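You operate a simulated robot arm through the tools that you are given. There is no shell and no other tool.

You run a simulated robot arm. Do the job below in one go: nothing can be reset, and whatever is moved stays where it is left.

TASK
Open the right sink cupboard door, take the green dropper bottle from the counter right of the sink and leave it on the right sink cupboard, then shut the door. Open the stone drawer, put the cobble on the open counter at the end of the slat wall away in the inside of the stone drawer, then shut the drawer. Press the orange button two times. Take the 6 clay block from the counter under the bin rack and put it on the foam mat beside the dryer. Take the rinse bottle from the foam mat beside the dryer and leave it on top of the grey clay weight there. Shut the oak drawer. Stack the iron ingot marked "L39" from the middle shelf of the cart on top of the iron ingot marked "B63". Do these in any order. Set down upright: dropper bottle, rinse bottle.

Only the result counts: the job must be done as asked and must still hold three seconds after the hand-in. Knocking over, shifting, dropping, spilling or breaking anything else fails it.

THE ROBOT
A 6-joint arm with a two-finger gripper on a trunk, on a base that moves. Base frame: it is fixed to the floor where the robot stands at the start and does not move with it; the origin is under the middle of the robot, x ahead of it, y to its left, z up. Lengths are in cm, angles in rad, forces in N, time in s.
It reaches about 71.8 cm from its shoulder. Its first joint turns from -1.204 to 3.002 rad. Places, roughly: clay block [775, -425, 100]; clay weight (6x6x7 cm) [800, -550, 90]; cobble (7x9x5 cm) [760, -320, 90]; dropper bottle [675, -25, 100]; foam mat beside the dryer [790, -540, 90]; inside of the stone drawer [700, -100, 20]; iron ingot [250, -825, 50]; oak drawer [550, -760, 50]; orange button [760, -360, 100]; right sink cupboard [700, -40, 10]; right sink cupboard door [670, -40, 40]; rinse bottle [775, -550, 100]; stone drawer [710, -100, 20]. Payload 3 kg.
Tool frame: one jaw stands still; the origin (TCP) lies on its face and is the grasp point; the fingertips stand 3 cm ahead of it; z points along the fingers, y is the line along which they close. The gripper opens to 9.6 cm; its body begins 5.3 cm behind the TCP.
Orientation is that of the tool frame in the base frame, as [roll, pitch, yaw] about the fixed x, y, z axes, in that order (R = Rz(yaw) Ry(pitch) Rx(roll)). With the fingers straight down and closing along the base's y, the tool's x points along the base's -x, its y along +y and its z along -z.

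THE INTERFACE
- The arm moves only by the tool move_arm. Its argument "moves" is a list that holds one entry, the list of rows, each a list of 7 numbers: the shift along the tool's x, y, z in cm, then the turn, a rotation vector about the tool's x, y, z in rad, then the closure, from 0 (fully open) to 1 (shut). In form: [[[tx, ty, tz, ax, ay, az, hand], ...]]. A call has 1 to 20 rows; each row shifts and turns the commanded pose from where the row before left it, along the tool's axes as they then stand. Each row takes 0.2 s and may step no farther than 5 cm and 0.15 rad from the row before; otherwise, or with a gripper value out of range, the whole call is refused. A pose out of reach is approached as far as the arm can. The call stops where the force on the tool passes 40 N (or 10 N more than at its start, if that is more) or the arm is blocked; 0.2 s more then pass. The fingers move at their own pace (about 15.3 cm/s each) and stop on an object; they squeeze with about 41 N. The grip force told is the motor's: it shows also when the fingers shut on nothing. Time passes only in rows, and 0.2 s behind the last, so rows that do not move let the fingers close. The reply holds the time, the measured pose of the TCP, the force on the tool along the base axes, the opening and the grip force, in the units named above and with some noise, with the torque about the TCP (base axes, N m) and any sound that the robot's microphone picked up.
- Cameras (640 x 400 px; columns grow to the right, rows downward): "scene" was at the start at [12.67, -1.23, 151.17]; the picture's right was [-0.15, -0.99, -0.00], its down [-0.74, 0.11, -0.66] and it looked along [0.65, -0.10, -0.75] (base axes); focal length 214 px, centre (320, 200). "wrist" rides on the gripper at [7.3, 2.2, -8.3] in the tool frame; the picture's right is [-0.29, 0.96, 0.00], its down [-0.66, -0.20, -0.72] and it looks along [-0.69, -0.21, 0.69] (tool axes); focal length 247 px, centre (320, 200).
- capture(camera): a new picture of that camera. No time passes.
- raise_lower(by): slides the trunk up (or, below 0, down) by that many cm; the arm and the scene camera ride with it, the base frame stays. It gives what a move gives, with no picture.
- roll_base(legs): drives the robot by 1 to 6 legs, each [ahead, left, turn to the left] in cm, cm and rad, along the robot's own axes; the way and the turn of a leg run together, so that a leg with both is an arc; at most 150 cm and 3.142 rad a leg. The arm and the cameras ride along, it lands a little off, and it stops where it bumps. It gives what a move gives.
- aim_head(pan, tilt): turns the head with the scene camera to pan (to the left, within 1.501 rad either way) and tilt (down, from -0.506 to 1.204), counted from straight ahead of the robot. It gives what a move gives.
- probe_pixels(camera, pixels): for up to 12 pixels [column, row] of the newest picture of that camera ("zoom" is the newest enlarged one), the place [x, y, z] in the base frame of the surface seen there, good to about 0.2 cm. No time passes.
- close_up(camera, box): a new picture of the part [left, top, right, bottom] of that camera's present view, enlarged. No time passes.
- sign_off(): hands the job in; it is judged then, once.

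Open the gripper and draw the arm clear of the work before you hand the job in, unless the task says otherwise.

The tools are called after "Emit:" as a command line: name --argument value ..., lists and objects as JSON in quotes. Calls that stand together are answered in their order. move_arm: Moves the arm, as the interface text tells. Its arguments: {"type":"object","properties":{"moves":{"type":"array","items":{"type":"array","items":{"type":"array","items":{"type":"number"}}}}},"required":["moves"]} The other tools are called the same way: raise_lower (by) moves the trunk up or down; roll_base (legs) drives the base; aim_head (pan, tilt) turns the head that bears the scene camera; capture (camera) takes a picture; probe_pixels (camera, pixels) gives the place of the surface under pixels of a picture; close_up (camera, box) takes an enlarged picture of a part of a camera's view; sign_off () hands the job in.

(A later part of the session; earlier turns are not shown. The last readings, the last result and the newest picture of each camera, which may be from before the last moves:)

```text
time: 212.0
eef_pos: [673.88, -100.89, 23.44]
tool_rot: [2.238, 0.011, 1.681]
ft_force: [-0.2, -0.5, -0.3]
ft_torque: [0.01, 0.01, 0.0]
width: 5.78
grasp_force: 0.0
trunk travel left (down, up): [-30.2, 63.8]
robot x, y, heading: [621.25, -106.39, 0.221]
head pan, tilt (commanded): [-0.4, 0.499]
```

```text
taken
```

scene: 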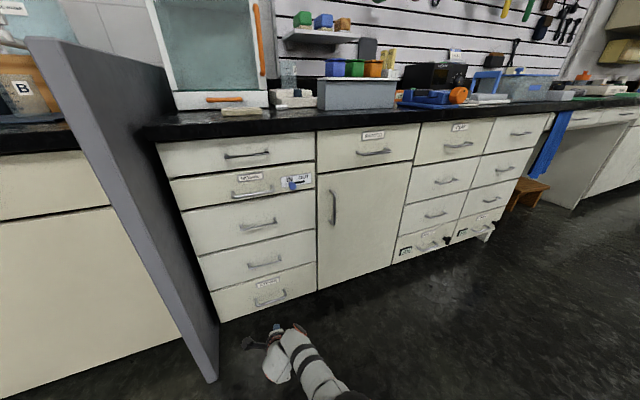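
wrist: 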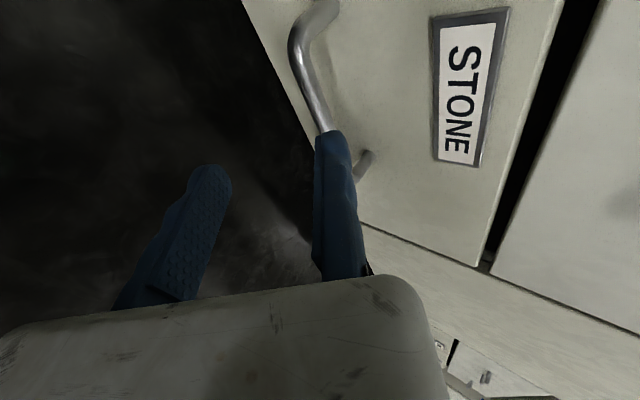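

Bar is at y≈-0.15, 6.3 cm ahead along the fingers. I shift +0.9 in y, advance 4.8 cm along the fingers, and check before closing.

Emit:
move_arm --moves '[[[0, 0.95, 0, 0, 0, 0, 0.4], [0, 0, 2.4, 0, 0, 0, 0.4], [0, 0, 2.4, 0, 0, 0, 0.4]]]'

Emit:
capture --camera "wrist"

```text
time: 212.8
eef_pos: [677.84, -100.36, 21.68]
tool_rot: [2.236, 0.009, 1.678]
ft_force: [0.7, -0.4, 0.5]
ft_torque: [0.01, 0.02, -0.02]
width: 5.75
grasp_force: 0.1
out of reach, approached as far as the arm can: row 3
trunk travel left (down, up): [-30.2, 63.8]
robot x, y, heading: [620.93, -106.12, 0.221]
head pan, tilt (commanded): [-0.4, 0.499]
```

```text
taken
```

wrist: 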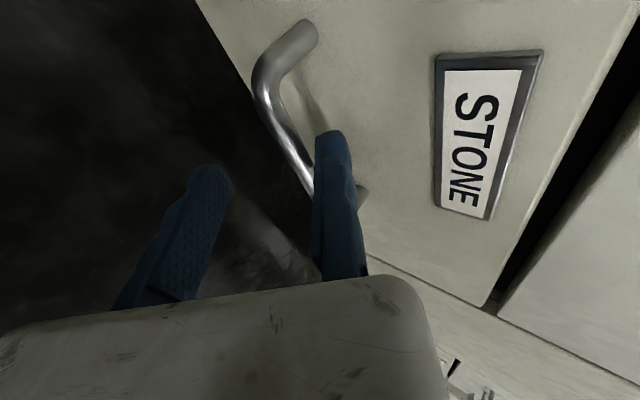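

The bar is 2.1 cm ahead of the TCP and 1.25 cm inside the fixed jaw; the tips reach past it. I close the jaws.

Emit:
move_arm --moves '[[[0, -0.5, 0, 0, 0, 0, 0.5], [0, 0, 0, 0, 0, 0, 0.8], [0, 0, 0, 0, 0, 0, 1], [0, 0, 0, 0, 0, 0, 1], [0, 0, 0, 0, 0, 0, 1]]]'

Emit:
capture --camera "wrist"

```text
time: 214.0
eef_pos: [677.62, -100.42, 21.3]
tool_rot: [2.237, 0.011, 1.681]
ft_force: [2.7, -0.4, 2.0]
ft_torque: [-0.69, -0.25, 0.85]
width: 1.27
grasp_force: 45.0
trunk travel left (down, up): [-30.2, 63.8]
robot x, y, heading: [621.33, -106.31, 0.218]
head pan, tilt (commanded): [-0.4, 0.499]
```

```text
taken
```

wrist: 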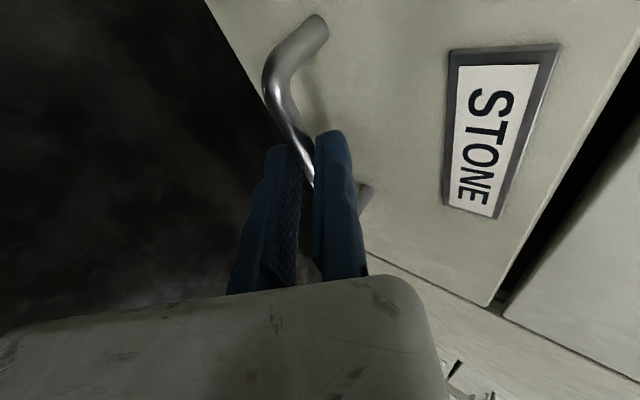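

The handle is gripped (width 1.27). I pull the drawer by rolling the base straight back.

Emit:
roll_base --legs '[[-15, 0.27, 0]]'

Emit:
capture --camera "wrist"

```text
time: 215.3
eef_pos: [662.95, -103.44, 21.31]
tool_rot: [2.239, 0.012, 1.68]
ft_force: [-2.8, -2.3, 4.8]
ft_torque: [-0.69, -0.19, 0.74]
width: 1.28
grasp_force: 45.0
trunk travel left (down, up): [-30.2, 63.8]
robot x, y, heading: [606.45, -109.62, 0.219]
head pan, tilt (commanded): [-0.4, 0.499]
```

```text
taken
```

wrist: 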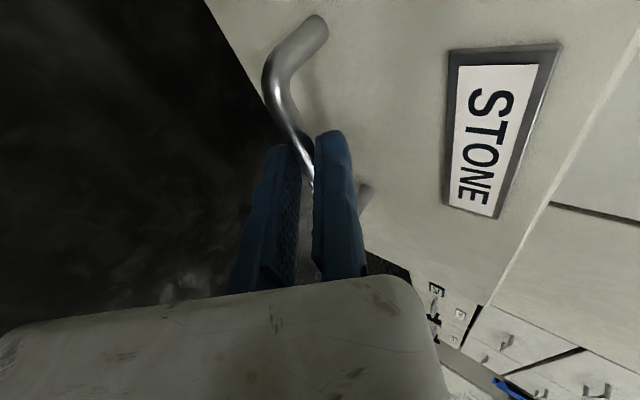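

The drawer slides out with the hand (15 cm). I pull another 18 cm.

Emit:
roll_base --legs '[[-18, 0.33, 0]]'

Emit:
capture --camera "scene"

```text
time: 216.8
eef_pos: [645.39, -106.95, 21.38]
tool_rot: [2.24, 0.012, 1.68]
ft_force: [-0.4, -14.4, 7.5]
ft_torque: [-1.08, -0.3, 0.33]
width: 1.26
grasp_force: 45.1
trunk travel left (down, up): [-30.2, 63.8]
robot x, y, heading: [588.92, -113.1, 0.22]
head pan, tilt (commanded): [-0.4, 0.499]
```

```text
taken
```

scene: 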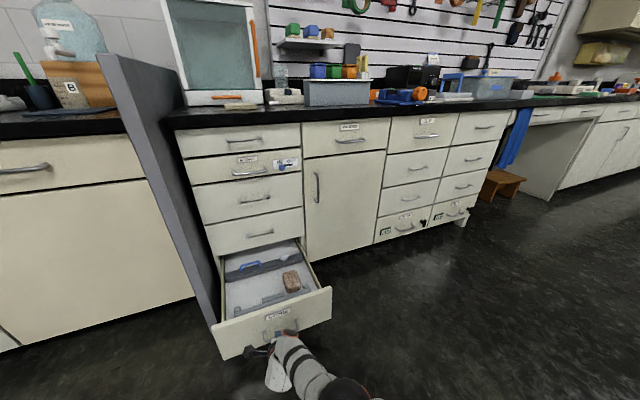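

The drawer is 33 cm out, with dividers and a small brown block inside. I release the handle and back off along the fingers.

Emit:
move_arm --moves '[[[0, 0, 0, 0, 0, 0, 0.7], [0, 0, 0, 0, 0, 0, 0.4], [0, 0, -2.5, 0, 0, 0, 0.4], [0, 0, -3.5, 0, 0, 0, 0.4]]]'

Emit:
roll_base --legs '[[-25, 0, 0]]'

Emit:
raise_lower --by 30

Emit:
aim_head --pan -0.35 --tilt 0.75

Emit:
capture --camera "scene"

```text
time: 217.8
eef_pos: [640.46, -107.63, 25.07]
tool_rot: [2.24, 0.014, 1.679]
ft_force: [0.1, -0.2, 0.4]
ft_torque: [0.01, -0.03, 0.02]
width: 5.74
grasp_force: 0.0
trunk travel left (down, up): [-30.2, 63.8]
robot x, y, heading: [589.05, -112.65, 0.219]
head pan, tilt (commanded): [-0.4, 0.499]
```

```text
time: 219.7
eef_pos: [616.35, -112.89, 25.11]
tool_rot: [2.239, 0.013, 1.676]
ft_force: [0.8, -0.8, -0.2]
ft_torque: [0.02, -0.02, 0.0]
width: 5.75
grasp_force: 0.1
trunk travel left (down, up): [-30.2, 63.8]
robot x, y, heading: [564.81, -118.79, 0.223]
head pan, tilt (commanded): [-0.4, 0.499]
```

```text
time: 222.7
eef_pos: [616.29, -112.84, 55.1]
tool_rot: [2.24, 0.011, 1.677]
ft_force: [0.3, -0.1, 0.5]
ft_torque: [0.02, 0.02, 0.02]
width: 5.76
grasp_force: 0.1
trunk travel left (down, up): [-60.2, 33.8]
robot x, y, heading: [565.17, -118.34, 0.218]
head pan, tilt (commanded): [-0.4, 0.499]
```

```text
time: 223.4
eef_pos: [616.55, -113.0, 55.11]
tool_rot: [2.238, 0.013, 1.676]
ft_force: [0.0, 0.5, -1.0]
ft_torque: [0.01, -0.04, 0.0]
width: 5.74
grasp_force: 0.1
trunk travel left (down, up): [-60.2, 33.8]
robot x, y, heading: [564.62, -118.3, 0.214]
head pan, tilt (commanded): [-0.351, 0.75]
```

```text
taken
```

scene: 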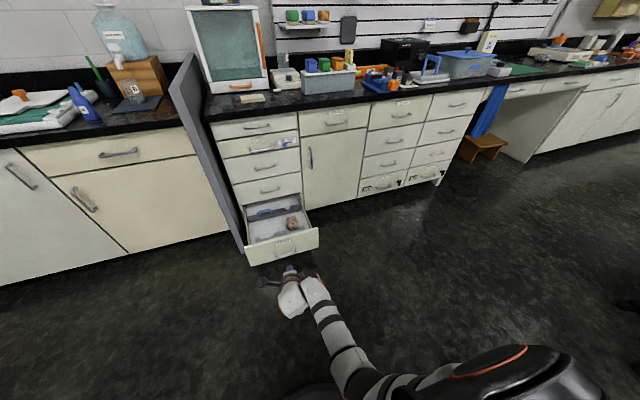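

I look into the drawer closely for free space.

Emit:
close_up --camera "scene" --box '[230, 190, 330, 270]'

Emit:
probe_pixels --camera "zoom" --pixels '[[410, 220], [360, 230], [250, 240], [300, 160], [170, 290], [460, 220], [430, 100], [130, 130], [220, 180], [340, 270], [200, 260]]'

```text
5.00 times, centred on (280, 230) of scene
```

zoom: 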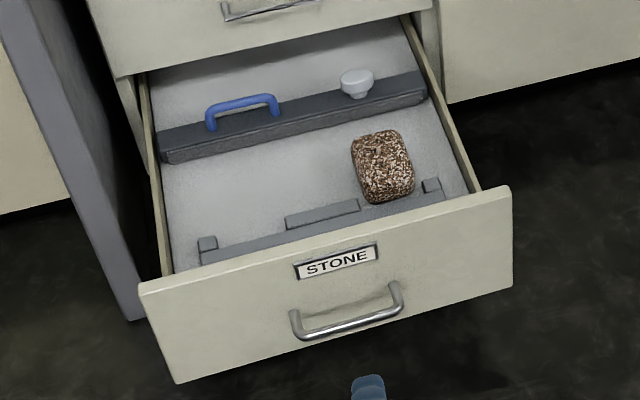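

```text
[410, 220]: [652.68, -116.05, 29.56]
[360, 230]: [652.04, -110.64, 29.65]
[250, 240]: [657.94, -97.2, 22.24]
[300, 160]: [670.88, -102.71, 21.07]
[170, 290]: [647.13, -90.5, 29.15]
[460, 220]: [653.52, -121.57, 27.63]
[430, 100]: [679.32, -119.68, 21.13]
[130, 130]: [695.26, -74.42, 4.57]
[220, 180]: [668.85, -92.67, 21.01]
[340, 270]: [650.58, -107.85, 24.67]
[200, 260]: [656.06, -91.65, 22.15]
```

The drawer's free floor is at z≈21 around (668,-97), with another stone at the right. Now I look toward the cobble area to the right.

Emit:
aim_head --pan -1.0 --tilt 0.35

Emit:
capture --camera "scene"

```text
time: 224.4
eef_pos: [616.38, -112.9, 55.12]
tool_rot: [2.239, 0.013, 1.677]
ft_force: [0.2, 0.8, 0.4]
ft_torque: [-0.02, 0.03, -0.02]
width: 5.76
grasp_force: 0.2
trunk travel left (down, up): [-60.2, 33.8]
robot x, y, heading: [564.9, -117.74, 0.213]
head pan, tilt (commanded): [-1.0, 0.351]
```

```text
taken
```

scene: 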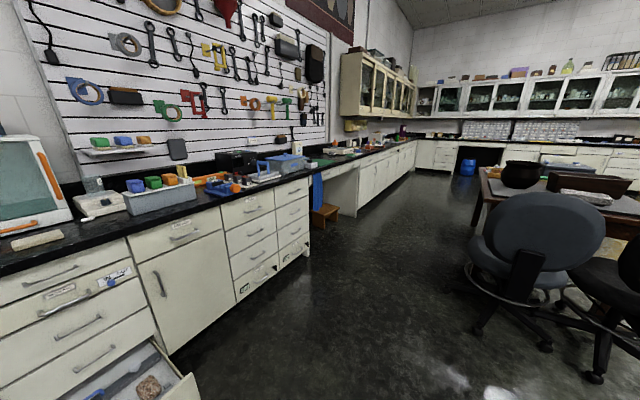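

There is an aisle between the counter and a table with chairs on the right. I probe chair and counter positions for a safe lane.

Emit:
probe_pixels --camera "scene" --pixels '[[475, 325], [450, 285], [480, 240], [540, 345], [480, 200], [325, 215], [305, 250], [365, 190], [330, 165], [440, 160], [470, 165], [320, 160]]'

```text
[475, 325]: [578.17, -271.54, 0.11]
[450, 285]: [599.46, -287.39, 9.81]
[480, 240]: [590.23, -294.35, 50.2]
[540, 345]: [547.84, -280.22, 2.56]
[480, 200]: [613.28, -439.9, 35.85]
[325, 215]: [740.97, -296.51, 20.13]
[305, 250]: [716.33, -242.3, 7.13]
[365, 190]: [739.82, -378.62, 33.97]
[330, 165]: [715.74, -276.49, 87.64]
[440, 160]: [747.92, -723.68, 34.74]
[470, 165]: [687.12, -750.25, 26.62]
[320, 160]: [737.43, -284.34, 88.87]
```

The lane between counter front and chairs (chair edge at o≈119 cm) is wide enough if I keep ~70 cm off the counter. I roll right past the open drawer, come closer, then go right along the counter.

Emit:
roll_base --legs '[[0, -62, -0.013], [47, 0, 0], [0, -110, 0]]'

Emit:
aim_head --pan -0.4 --tilt 0.6

Emit:
capture --camera "scene"

```text
time: 235.6
eef_pos: [699.22, -270.52, 55.04]
tool_rot: [2.237, 0.014, 1.669]
ft_force: [-0.4, -0.3, 0.1]
ft_torque: [0.0, 0.01, 0.05]
width: 5.77
grasp_force: 0.1
trunk travel left (down, up): [-60.2, 33.8]
robot x, y, heading: [647.42, -275.62, 0.213]
head pan, tilt (commanded): [-1.0, 0.351]
```

```text
time: 236.6
eef_pos: [699.25, -270.3, 55.09]
tool_rot: [2.239, 0.013, 1.67]
ft_force: [-0.3, -0.7, 0.5]
ft_torque: [-0.02, 0.0, 0.03]
width: 5.77
grasp_force: 0.1
trunk travel left (down, up): [-60.2, 33.8]
robot x, y, heading: [647.05, -275.38, 0.21]
head pan, tilt (commanded): [-0.4, 0.6]
```

```text
taken
```

scene: 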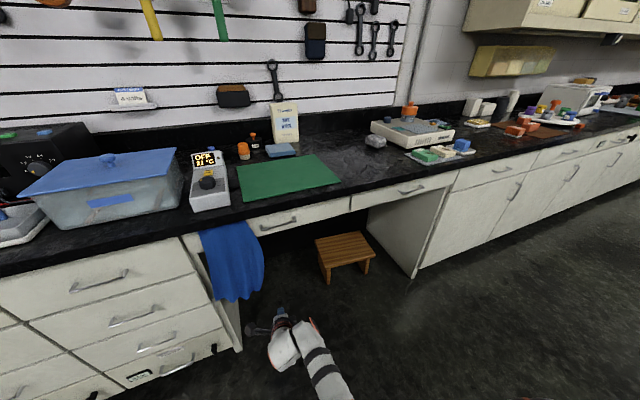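

The grey cobble is at (376,140), near the end of the slat wall. I zoom in there.

Emit:
close_up --camera "scene" --box '[330, 90, 490, 190]'

Emit:
probe_pixels --camera "zoom" --pixels '[[183, 195], [160, 205], [205, 205], [183, 212], [175, 190], [200, 190]]'

```text
4.00 times, centred on (410, 140) of scene
```

zoom: 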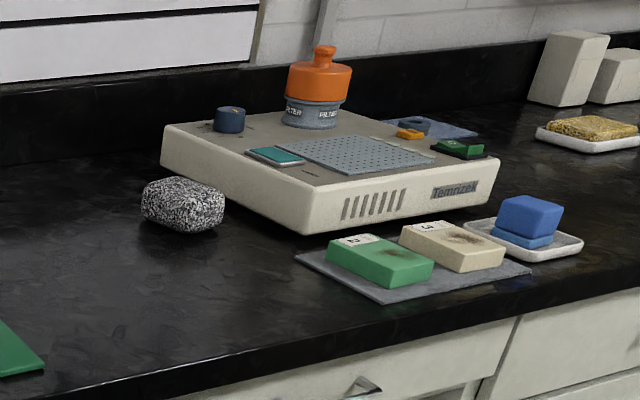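

```text
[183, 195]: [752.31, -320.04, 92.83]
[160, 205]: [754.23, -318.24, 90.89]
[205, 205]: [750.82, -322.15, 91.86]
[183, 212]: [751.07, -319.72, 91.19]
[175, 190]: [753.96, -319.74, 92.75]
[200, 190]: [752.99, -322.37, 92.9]
```

The cobble is around (753,-321), z 88–93. I back off a little, raise the trunk to the top, and roll the hand back to the jaws-horizontal pose.

Emit:
roll_base --legs '[[-12, 0, 0]]'

Emit:
raise_lower --by 33.8

Emit:
move_arm --moves '[[[0, 0, 0, 0, 0, 0.143, 0.3], [0, 0, 0, 0, 0, 0.143, 0.3], [0, 0, 0, 0, 0, 0.143, 0.3], [0, 0, 0, 0, 0, 0.143, 0.3], [0, 0, 0, 0, 0, 0.143, 0.3], [0, 0, 0, 0, 0, 0.143, 0.3], [0, 0, 0, 0, 0, 0.143, 0.3], [0, 0, 0, 0, 0, 0.143, 0.3], [0, 0, 0, 0, 0, 0.143, 0.3], [0, 0, 0, 0, 0, 0.143, 0.3], [0, 0, 0, 0, 0, 0.143, 0.3]]]'

Emit:
capture --camera "wrist"

```text
time: 237.8
eef_pos: [687.38, -272.97, 55.14]
tool_rot: [2.238, 0.012, 1.67]
ft_force: [1.1, -1.3, 0.2]
ft_torque: [0.04, -0.03, 0.03]
width: 5.75
grasp_force: 0.1
trunk travel left (down, up): [-60.2, 33.8]
robot x, y, heading: [635.51, -277.44, 0.21]
head pan, tilt (commanded): [-0.4, 0.6]
```

```text
time: 241.1
eef_pos: [687.35, -273.06, 88.82]
tool_rot: [2.24, 0.012, 1.668]
ft_force: [0.0, -0.6, 0.7]
ft_torque: [-0.06, 0.0, 0.03]
width: 5.77
grasp_force: 0.1
trunk travel left (down, up): [-94.0, 0.0]
robot x, y, heading: [635.72, -277.64, 0.206]
head pan, tilt (commanded): [-0.4, 0.6]
```

```text
time: 243.5
eef_pos: [687.36, -272.94, 88.82]
tool_rot: [3.129, -0.903, 0.106]
ft_force: [-1.0, 0.5, 0.6]
ft_torque: [0.03, 0.01, 0.02]
width: 6.72
grasp_force: 0.0
trunk travel left (down, up): [-94.0, 0.0]
robot x, y, heading: [635.67, -277.87, 0.207]
head pan, tilt (commanded): [-0.4, 0.6]
```

```text
taken
```

wrist: 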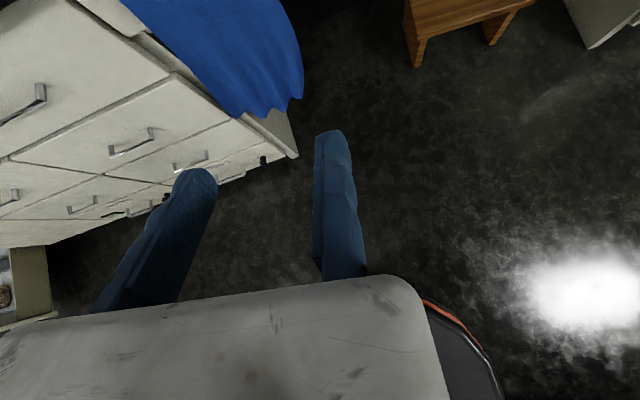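

The hand is back to camera-on-top, 38° down. I extend it forward 12 cm and raise 17 cm to a hover pose.

Emit:
move_arm --moves '[[[2.46, 0, 3.13, 0, 0, 0, 0], [2.46, 0, 3.13, 0, 0, 0, 0], [2.46, 0, 3.13, 0, 0, 0, 0], [3.3, 0, -2.6, 0, -0.04, 0, 0], [3.3, 0, -2.7, 0, -0.04, 0, 0], [3.3, 0, -2.8, 0, -0.04, 0, 0], [3.2, 0, -2.8, 0, 0, 0, 0]]]'

Emit:
capture --camera "scene"

```text
time: 245.1
eef_pos: [697.47, -271.91, 106.88]
tool_rot: [3.121, -0.783, 0.11]
ft_force: [-0.3, 0.1, -0.4]
ft_torque: [0.01, 0.02, 0.01]
width: 9.58
grasp_force: 0.0
out of reach, approached as far as the arm can: row 3
trunk travel left (down, up): [-94.0, 0.0]
robot x, y, heading: [635.49, -278.04, 0.207]
head pan, tilt (commanded): [-0.4, 0.6]
```

```text
taken
```

scene: 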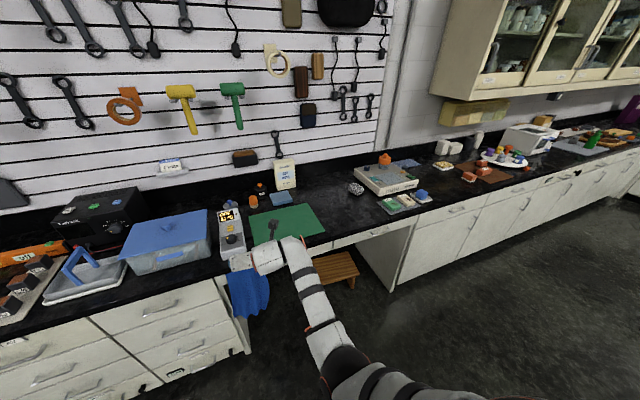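

The hover pose is good. I roll right 58 cm and then forward 33 cm to bring the hand near the cobble, and look with the wrist camera.

Emit:
roll_base --legs '[[0, -58, -0.007], [32, 0, 0]]'

Emit:
capture --camera "wrist"

Emit:
capture --camera "scene"

```text
time: 250.2
eef_pos: [741.04, -323.37, 106.8]
tool_rot: [3.121, -0.785, 0.105]
ft_force: [0.5, 0.4, 0.1]
ft_torque: [0.0, -0.02, 0.01]
width: 9.61
grasp_force: 0.0
trunk travel left (down, up): [-94.0, 0.0]
robot x, y, heading: [679.53, -329.49, 0.208]
head pan, tilt (commanded): [-0.4, 0.6]
```

```text
taken
```

wrist: 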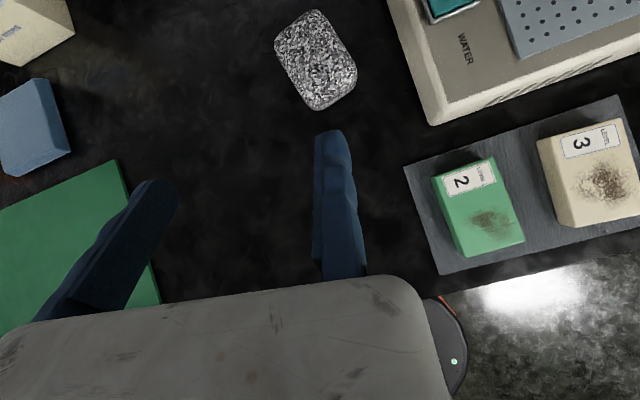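

```text
taken
```

scene: 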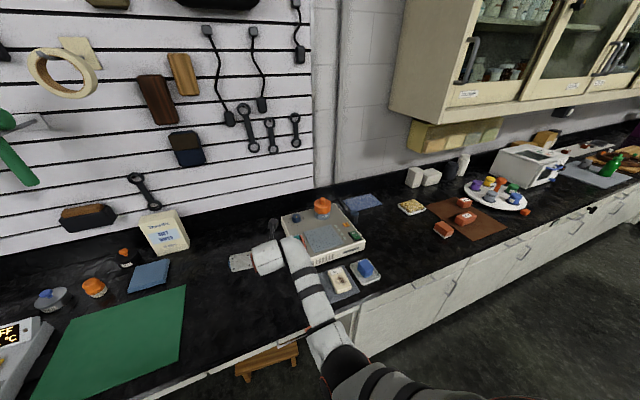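

The cobble is at wrist (316,60), its long axis running forward-left to back-right. I probe its outline to get the orientation.

Emit:
probe_pixels --camera "wrist" --pixels '[[280, 45], [308, 16], [352, 72], [322, 104], [316, 60], [296, 28], [338, 95], [292, 80], [340, 45], [415, 115], [250, 60]]'

```text
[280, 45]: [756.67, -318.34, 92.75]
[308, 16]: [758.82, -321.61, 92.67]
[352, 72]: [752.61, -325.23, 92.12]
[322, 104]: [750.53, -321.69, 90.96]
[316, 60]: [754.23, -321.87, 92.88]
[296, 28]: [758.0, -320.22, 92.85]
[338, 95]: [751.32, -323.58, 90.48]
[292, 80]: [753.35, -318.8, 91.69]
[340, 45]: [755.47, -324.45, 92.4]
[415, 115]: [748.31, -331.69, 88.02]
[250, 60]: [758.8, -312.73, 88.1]
```

The cobble's centre is (754.7,-321.7), long axis heading ≈0.515 rad, top z 92.9. I turn the hand to that heading and check the box edge next to it.

Emit:
probe_pixels --camera "wrist" --pixels '[[425, 100], [405, 40], [392, 5], [440, 60], [480, 110]]'

Emit:
move_arm --moves '[[[0, 0, 0, 0.1037, 0.0021, -0.1037, 0], [0, 0, 0, 0.1037, 0.0021, -0.1037, 0], [0, 0, 0, 0.1037, 0.0021, -0.1037, 0]]]'

Emit:
capture --camera "wrist"

```text
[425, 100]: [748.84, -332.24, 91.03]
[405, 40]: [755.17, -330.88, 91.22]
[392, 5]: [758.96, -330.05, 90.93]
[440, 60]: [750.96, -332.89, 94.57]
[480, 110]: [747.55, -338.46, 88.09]
```

```text
time: 251.2
eef_pos: [739.01, -318.44, 107.55]
tool_rot: [2.848, -0.772, 0.624]
ft_force: [-0.4, 0.6, -0.4]
ft_torque: [0.01, -0.01, -0.05]
width: 9.59
grasp_force: 0.0
out of reach, approached as far as the arm can: row 1, 2, 3
trunk travel left (down, up): [-94.0, 0.0]
robot x, y, heading: [679.35, -329.07, 0.204]
head pan, tilt (commanded): [-0.4, 0.6]
stopped in row 3: the arm was blocked; the commanded pose is now the measured one
```

```text
taken
```

wrist: 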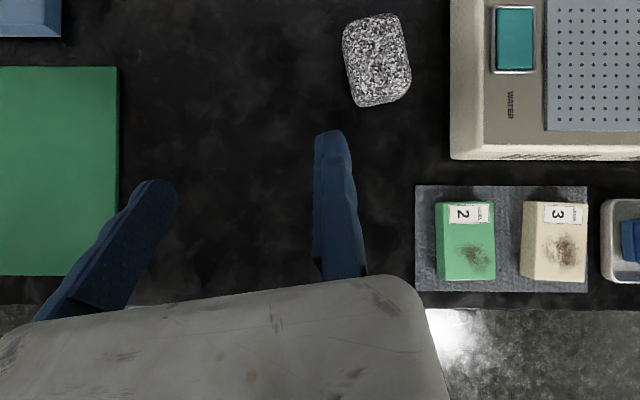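

At this height the arm can't take the full turn. I lower the hand 8 cm and then finish the rotation.

Emit:
move_arm --moves '[[[-2.79, -0.83, 2.74, 0, 0, 0, 0], [-2.79, -0.83, 2.74, 0, 0, 0, 0], [0, 0, 0, 0.108, 0.001, 0.039, 0], [0, 0, 0, 0.108, 0.001, 0.039, 0]]]'

Emit:
capture --camera "wrist"

```text
time: 252.2
eef_pos: [738.36, -316.32, 99.46]
tool_rot: [2.917, -0.775, 0.595]
ft_force: [-0.2, 0.1, -0.4]
ft_torque: [-0.02, 0.02, 0.01]
width: 9.62
grasp_force: 0.0
out of reach, approached as far as the arm can: row 3, 4
trunk travel left (down, up): [-94.0, 0.0]
robot x, y, heading: [679.13, -329.11, 0.208]
head pan, tilt (commanded): [-0.4, 0.6]
```

```text
taken
```

wrist: 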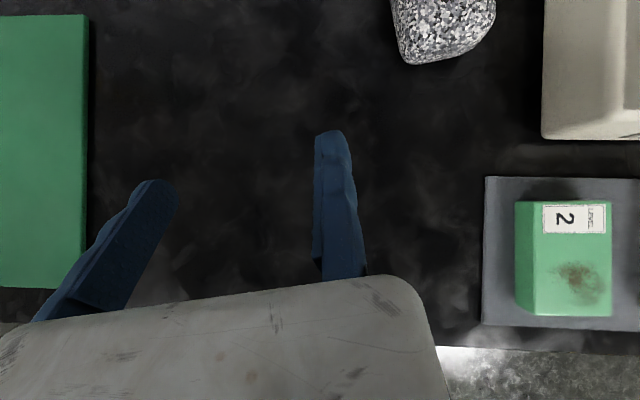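

The hand heading is within ~5° of the cobble's axis with a 9° roll tilt, acceptable. I roll the base so the jaws come over the cobble.

Emit:
roll_base --legs '[[15.5, -13, 0]]'

Emit:
capture --camera "wrist"

```text
time: 253.8
eef_pos: [755.84, -325.97, 99.59]
tool_rot: [2.917, -0.777, 0.589]
ft_force: [-0.5, -0.3, -0.4]
ft_torque: [-0.02, 0.03, -0.02]
width: 9.62
grasp_force: 0.0
trunk travel left (down, up): [-94.0, 0.0]
robot x, y, heading: [697.13, -338.28, 0.2]
head pan, tilt (commanded): [-0.4, 0.6]
```

```text
taken
```

wrist: 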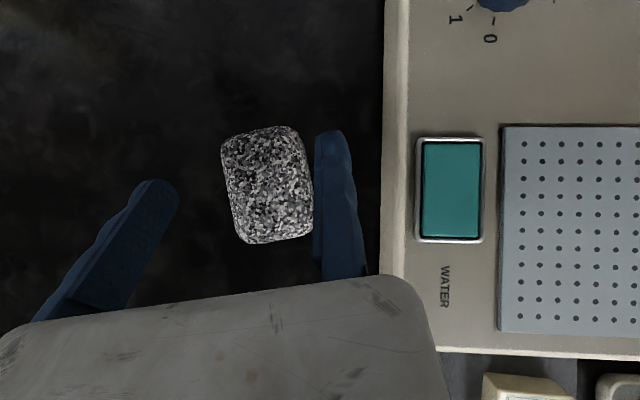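

The cobble is well aligned with the jaws. I probe its edges for the final lateral alignment.

Emit:
probe_pixels --camera "wrist" --pixels '[[266, 185], [228, 185], [308, 185], [262, 130], [272, 238]]'

```text
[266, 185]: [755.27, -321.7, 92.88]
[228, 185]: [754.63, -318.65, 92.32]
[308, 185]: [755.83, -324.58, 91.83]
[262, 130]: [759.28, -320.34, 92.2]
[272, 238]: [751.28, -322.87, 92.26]
```

The cobble is centred in the jaws. I descend 7.6 cm in two steps.

Emit:
move_arm --moves '[[[-1.77, -0.4, 1.77, 0, 0, 0, 0], [-1.77, -0.4, 1.77, 0, 0, 0, 0], [-1.77, -0.4, 1.77, 0, 0, 0, 0]]]'

Emit:
capture --camera "wrist"

```text
time: 254.6
eef_pos: [755.96, -325.82, 92.37]
tool_rot: [2.919, -0.792, 0.585]
ft_force: [-1.0, 1.6, 18.6]
ft_torque: [1.94, 0.57, 0.02]
width: 9.45
grasp_force: 0.0
trunk travel left (down, up): [-94.0, 0.0]
robot x, y, heading: [697.12, -338.26, 0.199]
head pan, tilt (commanded): [-0.4, 0.6]
```

```text
taken
```

wrist: 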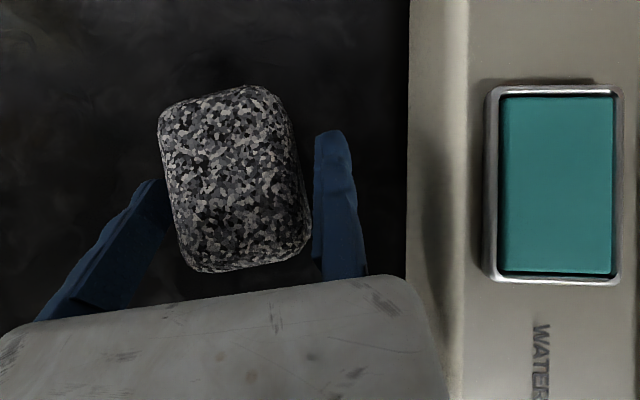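

There is an upward force of 18 N — the lower jaw tip touches the counter. I lift 0.6 cm and close on the cobble.

Emit:
move_arm --moves '[[[0.45, 0.1, -0.45, 0, 0, 0, 0], [0, 0, 0, 0, 0, 0, 0.15], [0, 0, 0, 0, 0, 0, 0.3], [0, 0, 0, 0, 0, 0, 0.6], [0, 0, 0, 0, 0, 0, 1], [0, 0, 0, 0, 0, 0, 1]]]'

Emit:
capture --camera "wrist"

```text
time: 256.0
eef_pos: [755.89, -325.98, 92.3]
tool_rot: [2.914, -0.775, 0.591]
ft_force: [-0.2, 1.2, -5.3]
ft_torque: [-0.19, 0.04, 0.01]
width: 6.57
grasp_force: 41.3
trunk travel left (down, up): [-94.0, 0.0]
robot x, y, heading: [696.42, -338.27, 0.2]
head pan, tilt (commanded): [-0.4, 0.6]
```

```text
taken
```

wrist: 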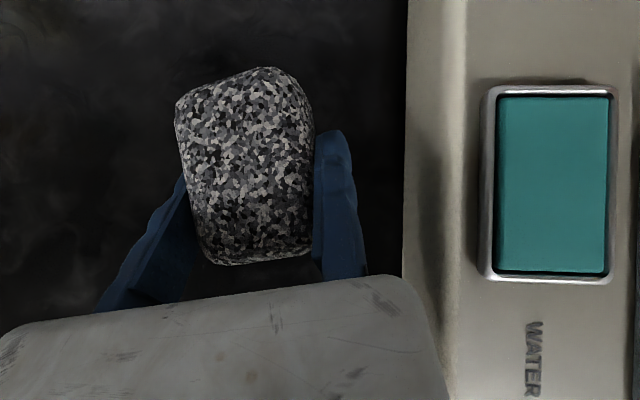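

The cobble is held (width 6.6, 41 N, weight ≈5 N). I lift it 8 cm and check.

Emit:
move_arm --moves '[[[1.4, 0.32, -1.4, 0, 0, 0, 1], [1.8, 0.4, -1.8, 0, 0, 0, 1], [1.8, 0.4, -1.8, 0, 0, 0, 1], [0.7, 0.16, -0.7, 0, 0, 0, 1]]]'

Emit:
capture --camera "wrist"

Emit:
capture --camera "scene"

```text
time: 257.0
eef_pos: [756.2, -326.02, 100.6]
tool_rot: [2.911, -0.774, 0.591]
ft_force: [-0.6, 0.3, -6.2]
ft_torque: [-0.21, 0.0, 0.01]
width: 6.58
grasp_force: 41.1
trunk travel left (down, up): [-94.0, 0.0]
robot x, y, heading: [696.86, -338.13, 0.196]
head pan, tilt (commanded): [-0.4, 0.6]
```

```text
taken
```

wrist: 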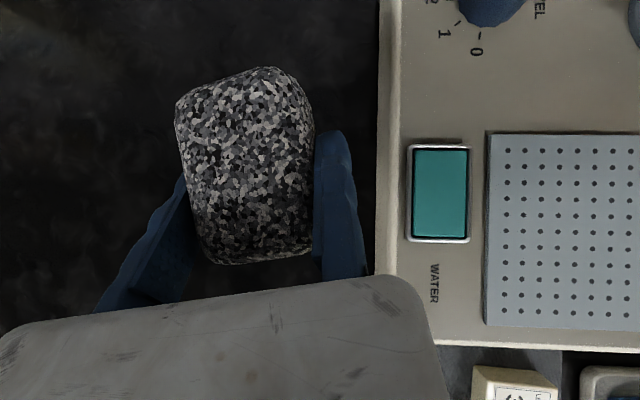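

```text
taken
```

scene: 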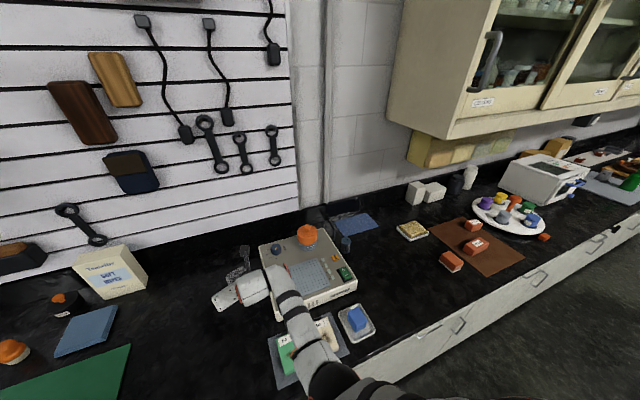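

The cobble is lifted. I back off from the counter and roll left along the lane to the open STONE drawer, keeping the hand high.

Emit:
roll_base --legs '[[-47, 0, 0.004], [0, 150, 0], [0, 75, 0]]'

Emit:
aim_head --pan 0.0 --tilt 0.9

Emit:
capture --camera "scene"

```text
time: 270.4
eef_pos: [667.05, -117.56, 100.53]
tool_rot: [2.913, -0.775, 0.573]
ft_force: [0.0, -0.6, -5.7]
ft_torque: [-0.23, 0.0, -0.01]
width: 6.54
grasp_force: 40.8
trunk travel left (down, up): [-94.0, 0.0]
robot x, y, heading: [607.99, -129.41, 0.181]
head pan, tilt (commanded): [-0.4, 0.6]
```

```text
time: 271.3
eef_pos: [667.24, -117.73, 100.45]
tool_rot: [2.912, -0.772, 0.573]
ft_force: [0.4, -0.6, -6.5]
ft_torque: [-0.22, -0.01, 0.02]
width: 6.57
grasp_force: 40.9
trunk travel left (down, up): [-94.0, 0.0]
robot x, y, heading: [607.61, -129.46, 0.185]
head pan, tilt (commanded): [0.0, 0.901]
```

```text
taken
```

scene: 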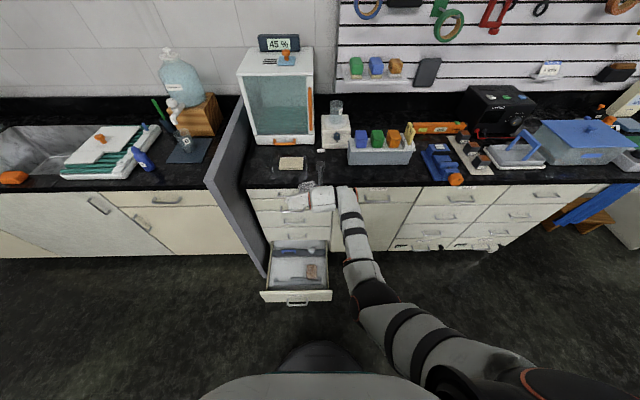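

I look into the drawer from above and probe the free floor.

Emit:
close_up --camera "scene" --box '[250, 230, 350, 310]'

Emit:
probe_pixels --camera "zoom" --pixels '[[170, 165], [250, 165], [200, 190], [120, 200], [350, 180], [390, 250], [420, 200], [380, 160], [150, 130], [230, 250], [310, 140], [130, 230]]'

```text
5.00 times, centred on (300, 270) of scene
```

zoom: 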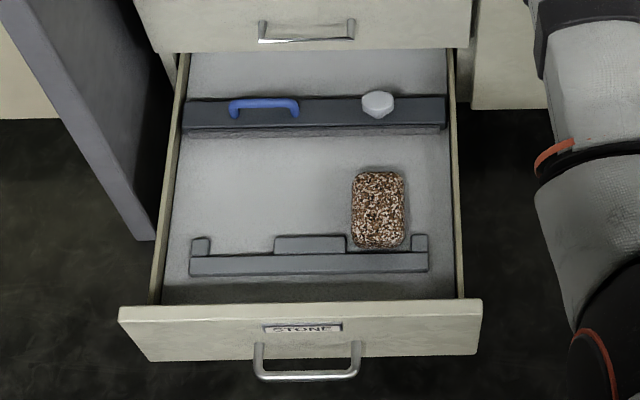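

```text
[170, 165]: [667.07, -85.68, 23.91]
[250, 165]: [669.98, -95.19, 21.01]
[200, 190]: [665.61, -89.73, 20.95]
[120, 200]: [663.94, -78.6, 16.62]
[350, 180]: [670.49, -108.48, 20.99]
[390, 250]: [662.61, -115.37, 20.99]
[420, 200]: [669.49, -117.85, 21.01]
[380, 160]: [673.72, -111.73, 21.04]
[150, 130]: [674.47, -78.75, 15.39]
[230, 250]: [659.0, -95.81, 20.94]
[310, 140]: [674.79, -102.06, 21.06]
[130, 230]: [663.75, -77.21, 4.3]
```

The free floor (z 21) is around (666.4,-96.5), between the left wall and the other stone. I roll left ~18 cm so the cobble is above it.

Emit:
roll_base --legs '[[2.8, 17.8, 0]]'

Emit:
raise_lower --by -40

Emit:
capture --camera "scene"

Emit:
capture --camera "wrist"

```text
time: 272.8
eef_pos: [666.65, -99.73, 100.52]
tool_rot: [2.915, -0.775, 0.57]
ft_force: [0.2, 0.5, -6.4]
ft_torque: [-0.22, 0.01, 0.03]
width: 6.58
grasp_force: 41.1
trunk travel left (down, up): [-94.0, 0.0]
robot x, y, heading: [607.59, -111.38, 0.182]
head pan, tilt (commanded): [0.0, 0.901]
```

```text
time: 276.6
eef_pos: [666.48, -99.64, 60.54]
tool_rot: [2.91, -0.775, 0.573]
ft_force: [0.0, 0.6, -5.1]
ft_torque: [-0.18, 0.0, 0.02]
width: 6.55
grasp_force: 40.8
trunk travel left (down, up): [-54.0, 40.0]
robot x, y, heading: [607.06, -110.44, 0.183]
head pan, tilt (commanded): [0.0, 0.901]
```

```text
taken
```

scene: 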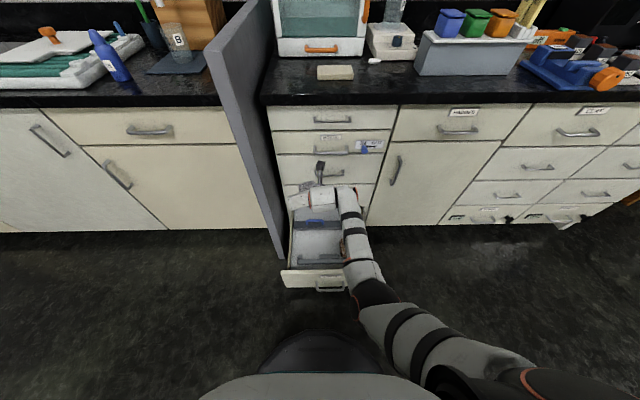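

```text
taken
```

wrist: 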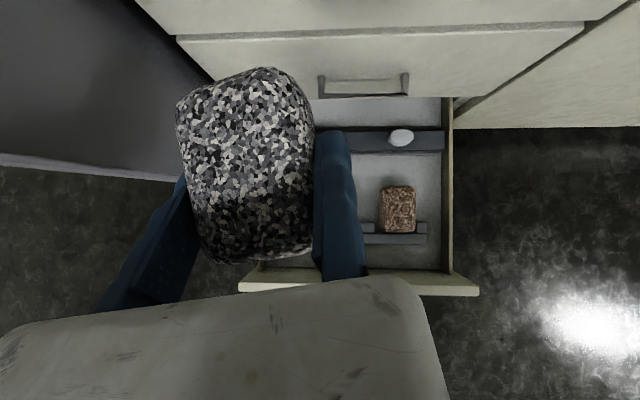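

The cobble is above the drawer's left part. I lower another 24 cm and check.

Emit:
raise_lower --by -24

Emit:
capture --camera "wrist"

Emit:
capture --camera "scene"

```text
time: 279.1
eef_pos: [666.45, -99.56, 36.47]
tool_rot: [2.909, -0.774, 0.573]
ft_force: [0.1, -0.1, -5.7]
ft_torque: [-0.22, -0.01, 0.0]
width: 6.59
grasp_force: 41.1
trunk travel left (down, up): [-30.0, 64.0]
robot x, y, heading: [606.9, -111.13, 0.187]
head pan, tilt (commanded): [0.0, 0.901]
```

```text
taken
```

wrist: 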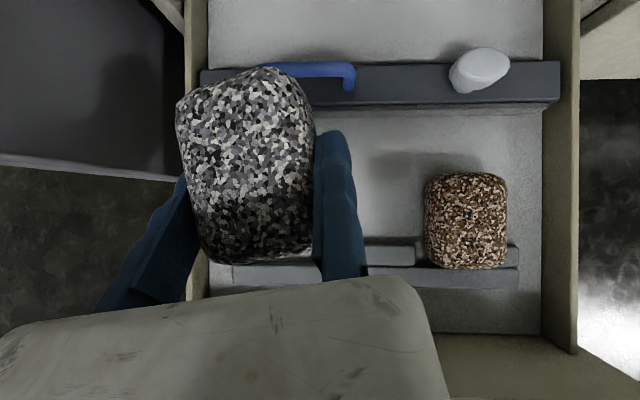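

```text
taken
```

scene: 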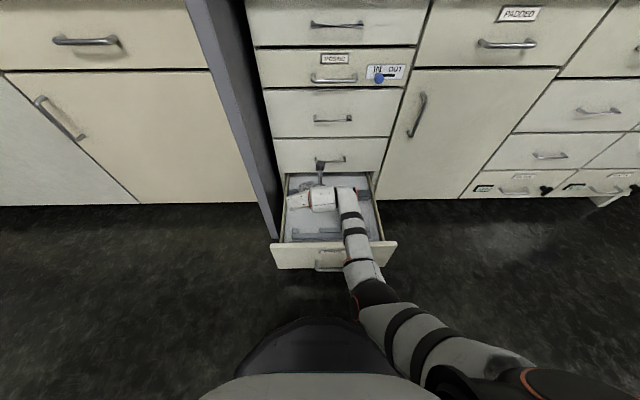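

There is spare room toward the right, so I shift the hand 2 cm right and lower the cobble to just above the floor.

Emit:
roll_base --legs '[[0, -2, 0]]'

Emit:
raise_lower --by -9.5

Emit:
capture --camera "wrist"

```text
time: 279.9
eef_pos: [666.95, -101.5, 36.42]
tool_rot: [2.91, -0.775, 0.572]
ft_force: [-0.9, -0.2, -6.8]
ft_torque: [-0.2, -0.01, 0.02]
width: 6.56
grasp_force: 41.0
trunk travel left (down, up): [-30.0, 64.0]
robot x, y, heading: [607.75, -112.86, 0.185]
head pan, tilt (commanded): [0.0, 0.901]
```

```text
time: 281.2
eef_pos: [666.96, -101.61, 26.88]
tool_rot: [2.912, -0.772, 0.574]
ft_force: [0.3, 0.5, -6.8]
ft_torque: [-0.18, -0.01, 0.01]
width: 6.55
grasp_force: 40.7
trunk travel left (down, up): [-20.5, 73.5]
robot x, y, heading: [607.74, -112.79, 0.185]
head pan, tilt (commanded): [0.0, 0.901]
```

```text
taken
```

wrist: 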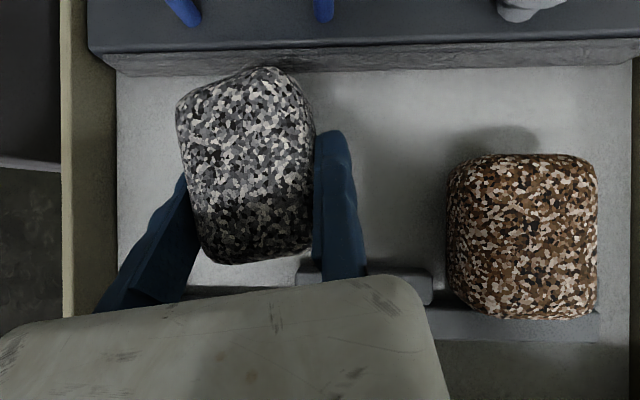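

The cobble's far end is close to the back bar, so I move it 1.3 cm back toward me, then lower gently onto the floor.

Emit:
move_arm --moves '[[[-0.86, -0.3, -0.93, 0, 0, 0, 1], [-0.35, -0.08, 0.35, 0, 0, 0, 1], [-0.35, -0.08, 0.35, 0, 0, 0, 1], [-0.2, -0.05, 0.2, 0, 0, 0, 1]]]'

Emit:
capture --camera "wrist"

```text
time: 282.2
eef_pos: [666.63, -102.62, 26.24]
tool_rot: [2.879, -0.782, 0.588]
ft_force: [-0.1, -0.7, -6.2]
ft_torque: [-0.21, 0.0, 0.03]
width: 6.58
grasp_force: 41.0
trunk travel left (down, up): [-20.5, 73.5]
robot x, y, heading: [607.53, -113.17, 0.179]
head pan, tilt (commanded): [0.0, 0.901]
```

```text
taken
```

wrist: 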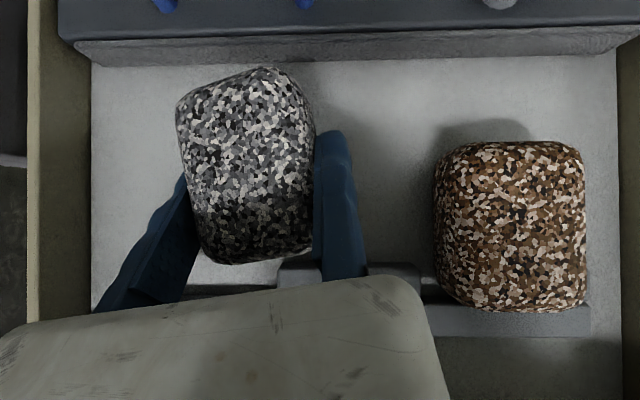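

Still in the air (Fz -6). I continue lowering in small steps until contact.

Emit:
move_arm --moves '[[[-0.28, -0.06, 0.28, 0, 0, 0, 1], [-0.28, -0.06, 0.28, 0, 0, 0, 1]]]'

```text
time: 282.8
eef_pos: [666.31, -102.6, 25.35]
tool_rot: [2.891, -0.787, 0.58]
ft_force: [6.4, -5.0, 12.9]
ft_torque: [0.44, 0.74, 0.0]
width: 6.57
grasp_force: 40.9
trunk travel left (down, up): [-20.5, 73.5]
robot x, y, heading: [607.79, -113.42, 0.183]
head pan, tilt (commanded): [0.0, 0.901]
```

The cobble rests on the floor (Fz +13). I open the jaws, shift slightly off the fixed jaw and rise with the trunk.

Emit:
move_arm --moves '[[[0, 0, 0, 0, 0, 0, 0.25], [0, 0, 0, 0, 0, 0, 0.12], [0, 0.5, 0, 0, 0, 0, 0.08], [0, 0, 0, 0, 0, 0, 0.08]]]'

Emit:
raise_lower --by 15

Emit:
capture --camera "wrist"

```text
time: 283.8
eef_pos: [666.08, -102.65, 25.36]
tool_rot: [2.898, -0.779, 0.578]
ft_force: [4.8, -5.7, 6.5]
ft_torque: [0.39, 0.01, -0.27]
width: 8.31
grasp_force: 0.1
trunk travel left (down, up): [-20.5, 73.5]
robot x, y, heading: [607.95, -112.95, 0.188]
head pan, tilt (commanded): [0.0, 0.901]
```

```text
time: 285.6
eef_pos: [666.09, -102.68, 39.95]
tool_rot: [2.897, -0.773, 0.577]
ft_force: [-0.1, 0.3, -0.5]
ft_torque: [-0.01, 0.0, 0.0]
width: 8.86
grasp_force: 0.0
trunk travel left (down, up): [-35.5, 58.5]
robot x, y, heading: [607.58, -113.23, 0.183]
head pan, tilt (commanded): [0.0, 0.901]
```

```text
taken
```

wrist: 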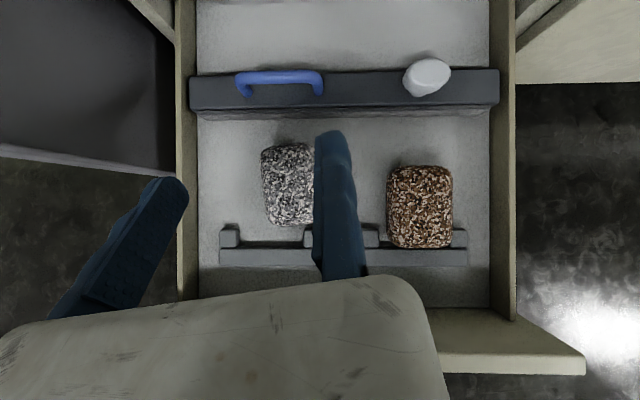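

The cobble sits inside the drawer next to the other stone. I back off, lower the closed hand and push the drawer front shut.

Emit:
roll_base --legs '[[-32, 0, 0.015]]'

Emit:
move_arm --moves '[[[0, 0, 0, 0, 0, 0, 0.8], [0, 0, 0, 0, 0, 0, 1]]]'

Emit:
raise_lower --by -12.5

Emit:
capture --camera "scene"

Emit:
capture --camera "wrist"

```text
time: 287.7
eef_pos: [634.41, -107.89, 40.03]
tool_rot: [2.898, -0.771, 0.587]
ft_force: [0.0, -0.3, 0.1]
ft_torque: [0.01, -0.01, -0.01]
width: 8.83
grasp_force: 0.1
trunk travel left (down, up): [-35.5, 58.5]
robot x, y, heading: [576.12, -119.18, 0.197]
head pan, tilt (commanded): [0.0, 0.901]
```

```text
time: 288.3
eef_pos: [634.49, -107.92, 39.84]
tool_rot: [2.896, -0.772, 0.591]
ft_force: [-0.8, 0.2, 0.2]
ft_torque: [0.01, -0.02, 0.02]
width: 0.02
grasp_force: 32.8
trunk travel left (down, up): [-35.5, 58.5]
robot x, y, heading: [576.09, -119.13, 0.201]
head pan, tilt (commanded): [0.0, 0.901]
```

```text
time: 289.9
eef_pos: [634.45, -108.13, 27.35]
tool_rot: [2.894, -0.772, 0.591]
ft_force: [-0.7, -0.8, 0.4]
ft_torque: [0.01, 0.01, -0.03]
width: 0.0
grasp_force: 32.8
trunk travel left (down, up): [-23.0, 71.0]
robot x, y, heading: [576.36, -119.29, 0.199]
head pan, tilt (commanded): [0.0, 0.901]
```

```text
taken
```

scene: 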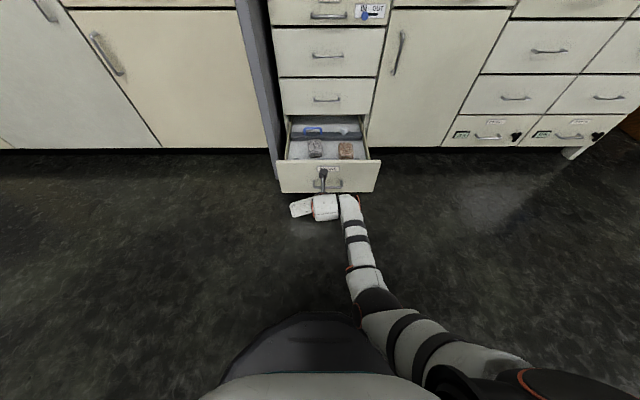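

```text
taken
```

wrist: 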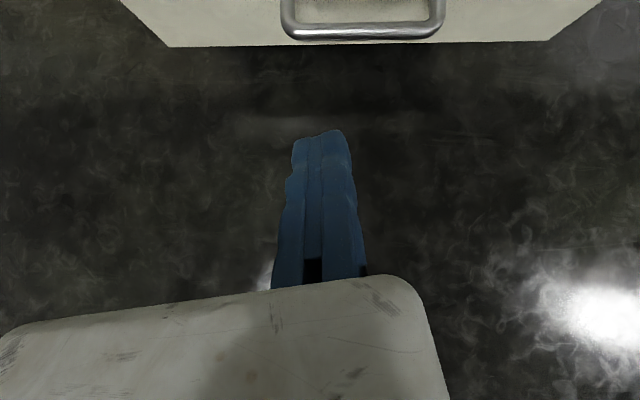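

Fingers are lined up with the drawer's middle, above the handle. I push forward.

Emit:
roll_base --legs '[[30, 0, 0]]'

Emit:
roll_base --legs '[[14, 0, 0]]'

Emit:
capture --camera "scene"

```text
time: 291.9
eef_pos: [663.99, -102.37, 27.36]
tool_rot: [2.897, -0.77, 0.587]
ft_force: [0.0, -0.1, 0.0]
ft_torque: [0.0, -0.02, 0.0]
width: 0.0
grasp_force: 32.7
trunk travel left (down, up): [-23.0, 71.0]
robot x, y, heading: [605.78, -113.29, 0.195]
head pan, tilt (commanded): [0.0, 0.901]
```

```text
time: 293.2
eef_pos: [677.84, -99.7, 27.45]
tool_rot: [2.893, -0.773, 0.59]
ft_force: [-0.4, 0.7, -0.1]
ft_torque: [0.0, 0.01, 0.01]
width: 0.01
grasp_force: 33.0
trunk travel left (down, up): [-23.0, 71.0]
robot x, y, heading: [619.44, -110.57, 0.195]
head pan, tilt (commanded): [0.0, 0.901]
```

```text
taken
```

scene: 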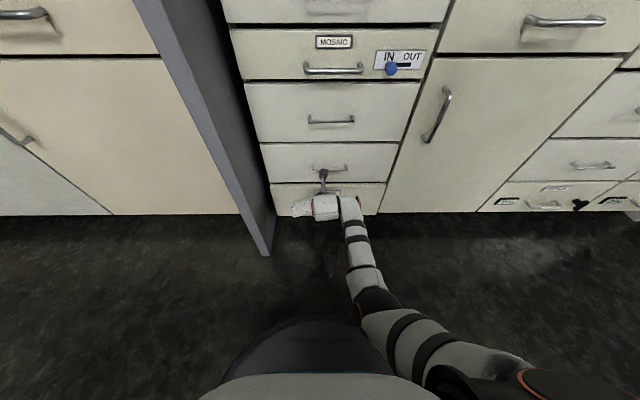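

Nearly shut; I push the last few centimetres until resistance.

Emit:
roll_base --legs '[[4, 0, 0]]'

Emit:
roll_base --legs '[[-25, 0, 0]]'

Emit:
capture --camera "scene"

```text
time: 294.1
eef_pos: [679.49, -99.51, 27.16]
tool_rot: [2.912, -0.753, 0.575]
ft_force: [-21.1, -3.0, 12.5]
ft_torque: [-0.02, -0.11, -0.11]
width: 0.0
grasp_force: 33.5
trunk travel left (down, up): [-23.0, 71.0]
robot x, y, heading: [621.69, -109.97, 0.191]
head pan, tilt (commanded): [0.0, 0.901]
stopped in leg 1: the force on the tool passed its limit at 180 N (the readings are from after the stop); the commanded pose is now the measured one
```

```text
time: 295.9
eef_pos: [654.99, -104.19, 26.88]
tool_rot: [2.912, -0.749, 0.573]
ft_force: [-0.7, 0.5, -0.4]
ft_torque: [0.0, -0.01, -0.01]
width: 0.0
grasp_force: 33.3
trunk travel left (down, up): [-23.0, 71.0]
robot x, y, heading: [597.18, -114.89, 0.189]
head pan, tilt (commanded): [0.0, 0.901]
```

```text
taken
```

scene: 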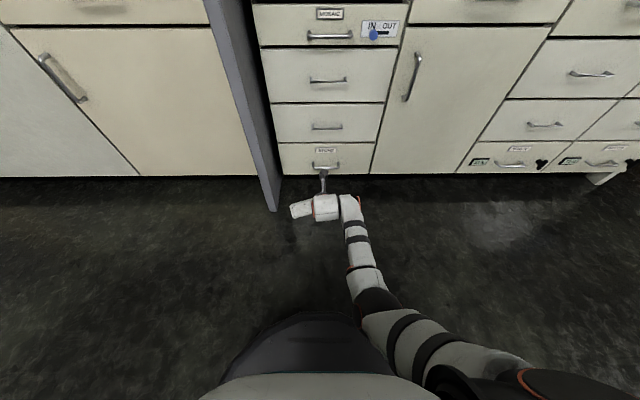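

The drawer looks shut; I probe its face to confirm, and the neighbours.

Emit:
probe_pixels --camera "scene" --pixels '[[300, 155], [350, 152], [300, 130], [350, 125], [345, 165]]'

Emit:
close_up --camera "scene" --box '[260, 90, 400, 190]'

```text
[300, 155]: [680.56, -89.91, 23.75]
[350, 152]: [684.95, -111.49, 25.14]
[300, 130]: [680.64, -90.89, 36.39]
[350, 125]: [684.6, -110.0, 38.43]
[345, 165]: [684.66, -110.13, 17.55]
```

```text
4.00 times, centred on (330, 140) of scene
```

zoom: 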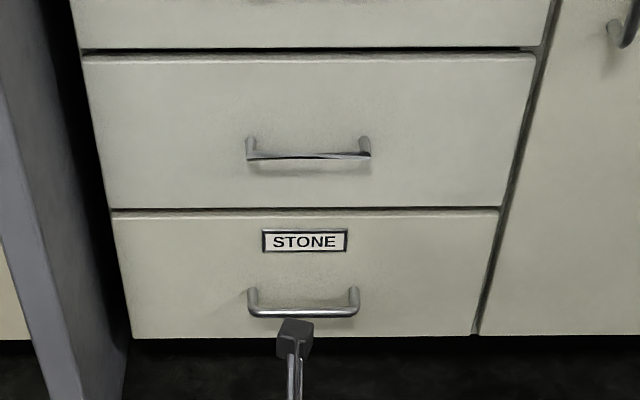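

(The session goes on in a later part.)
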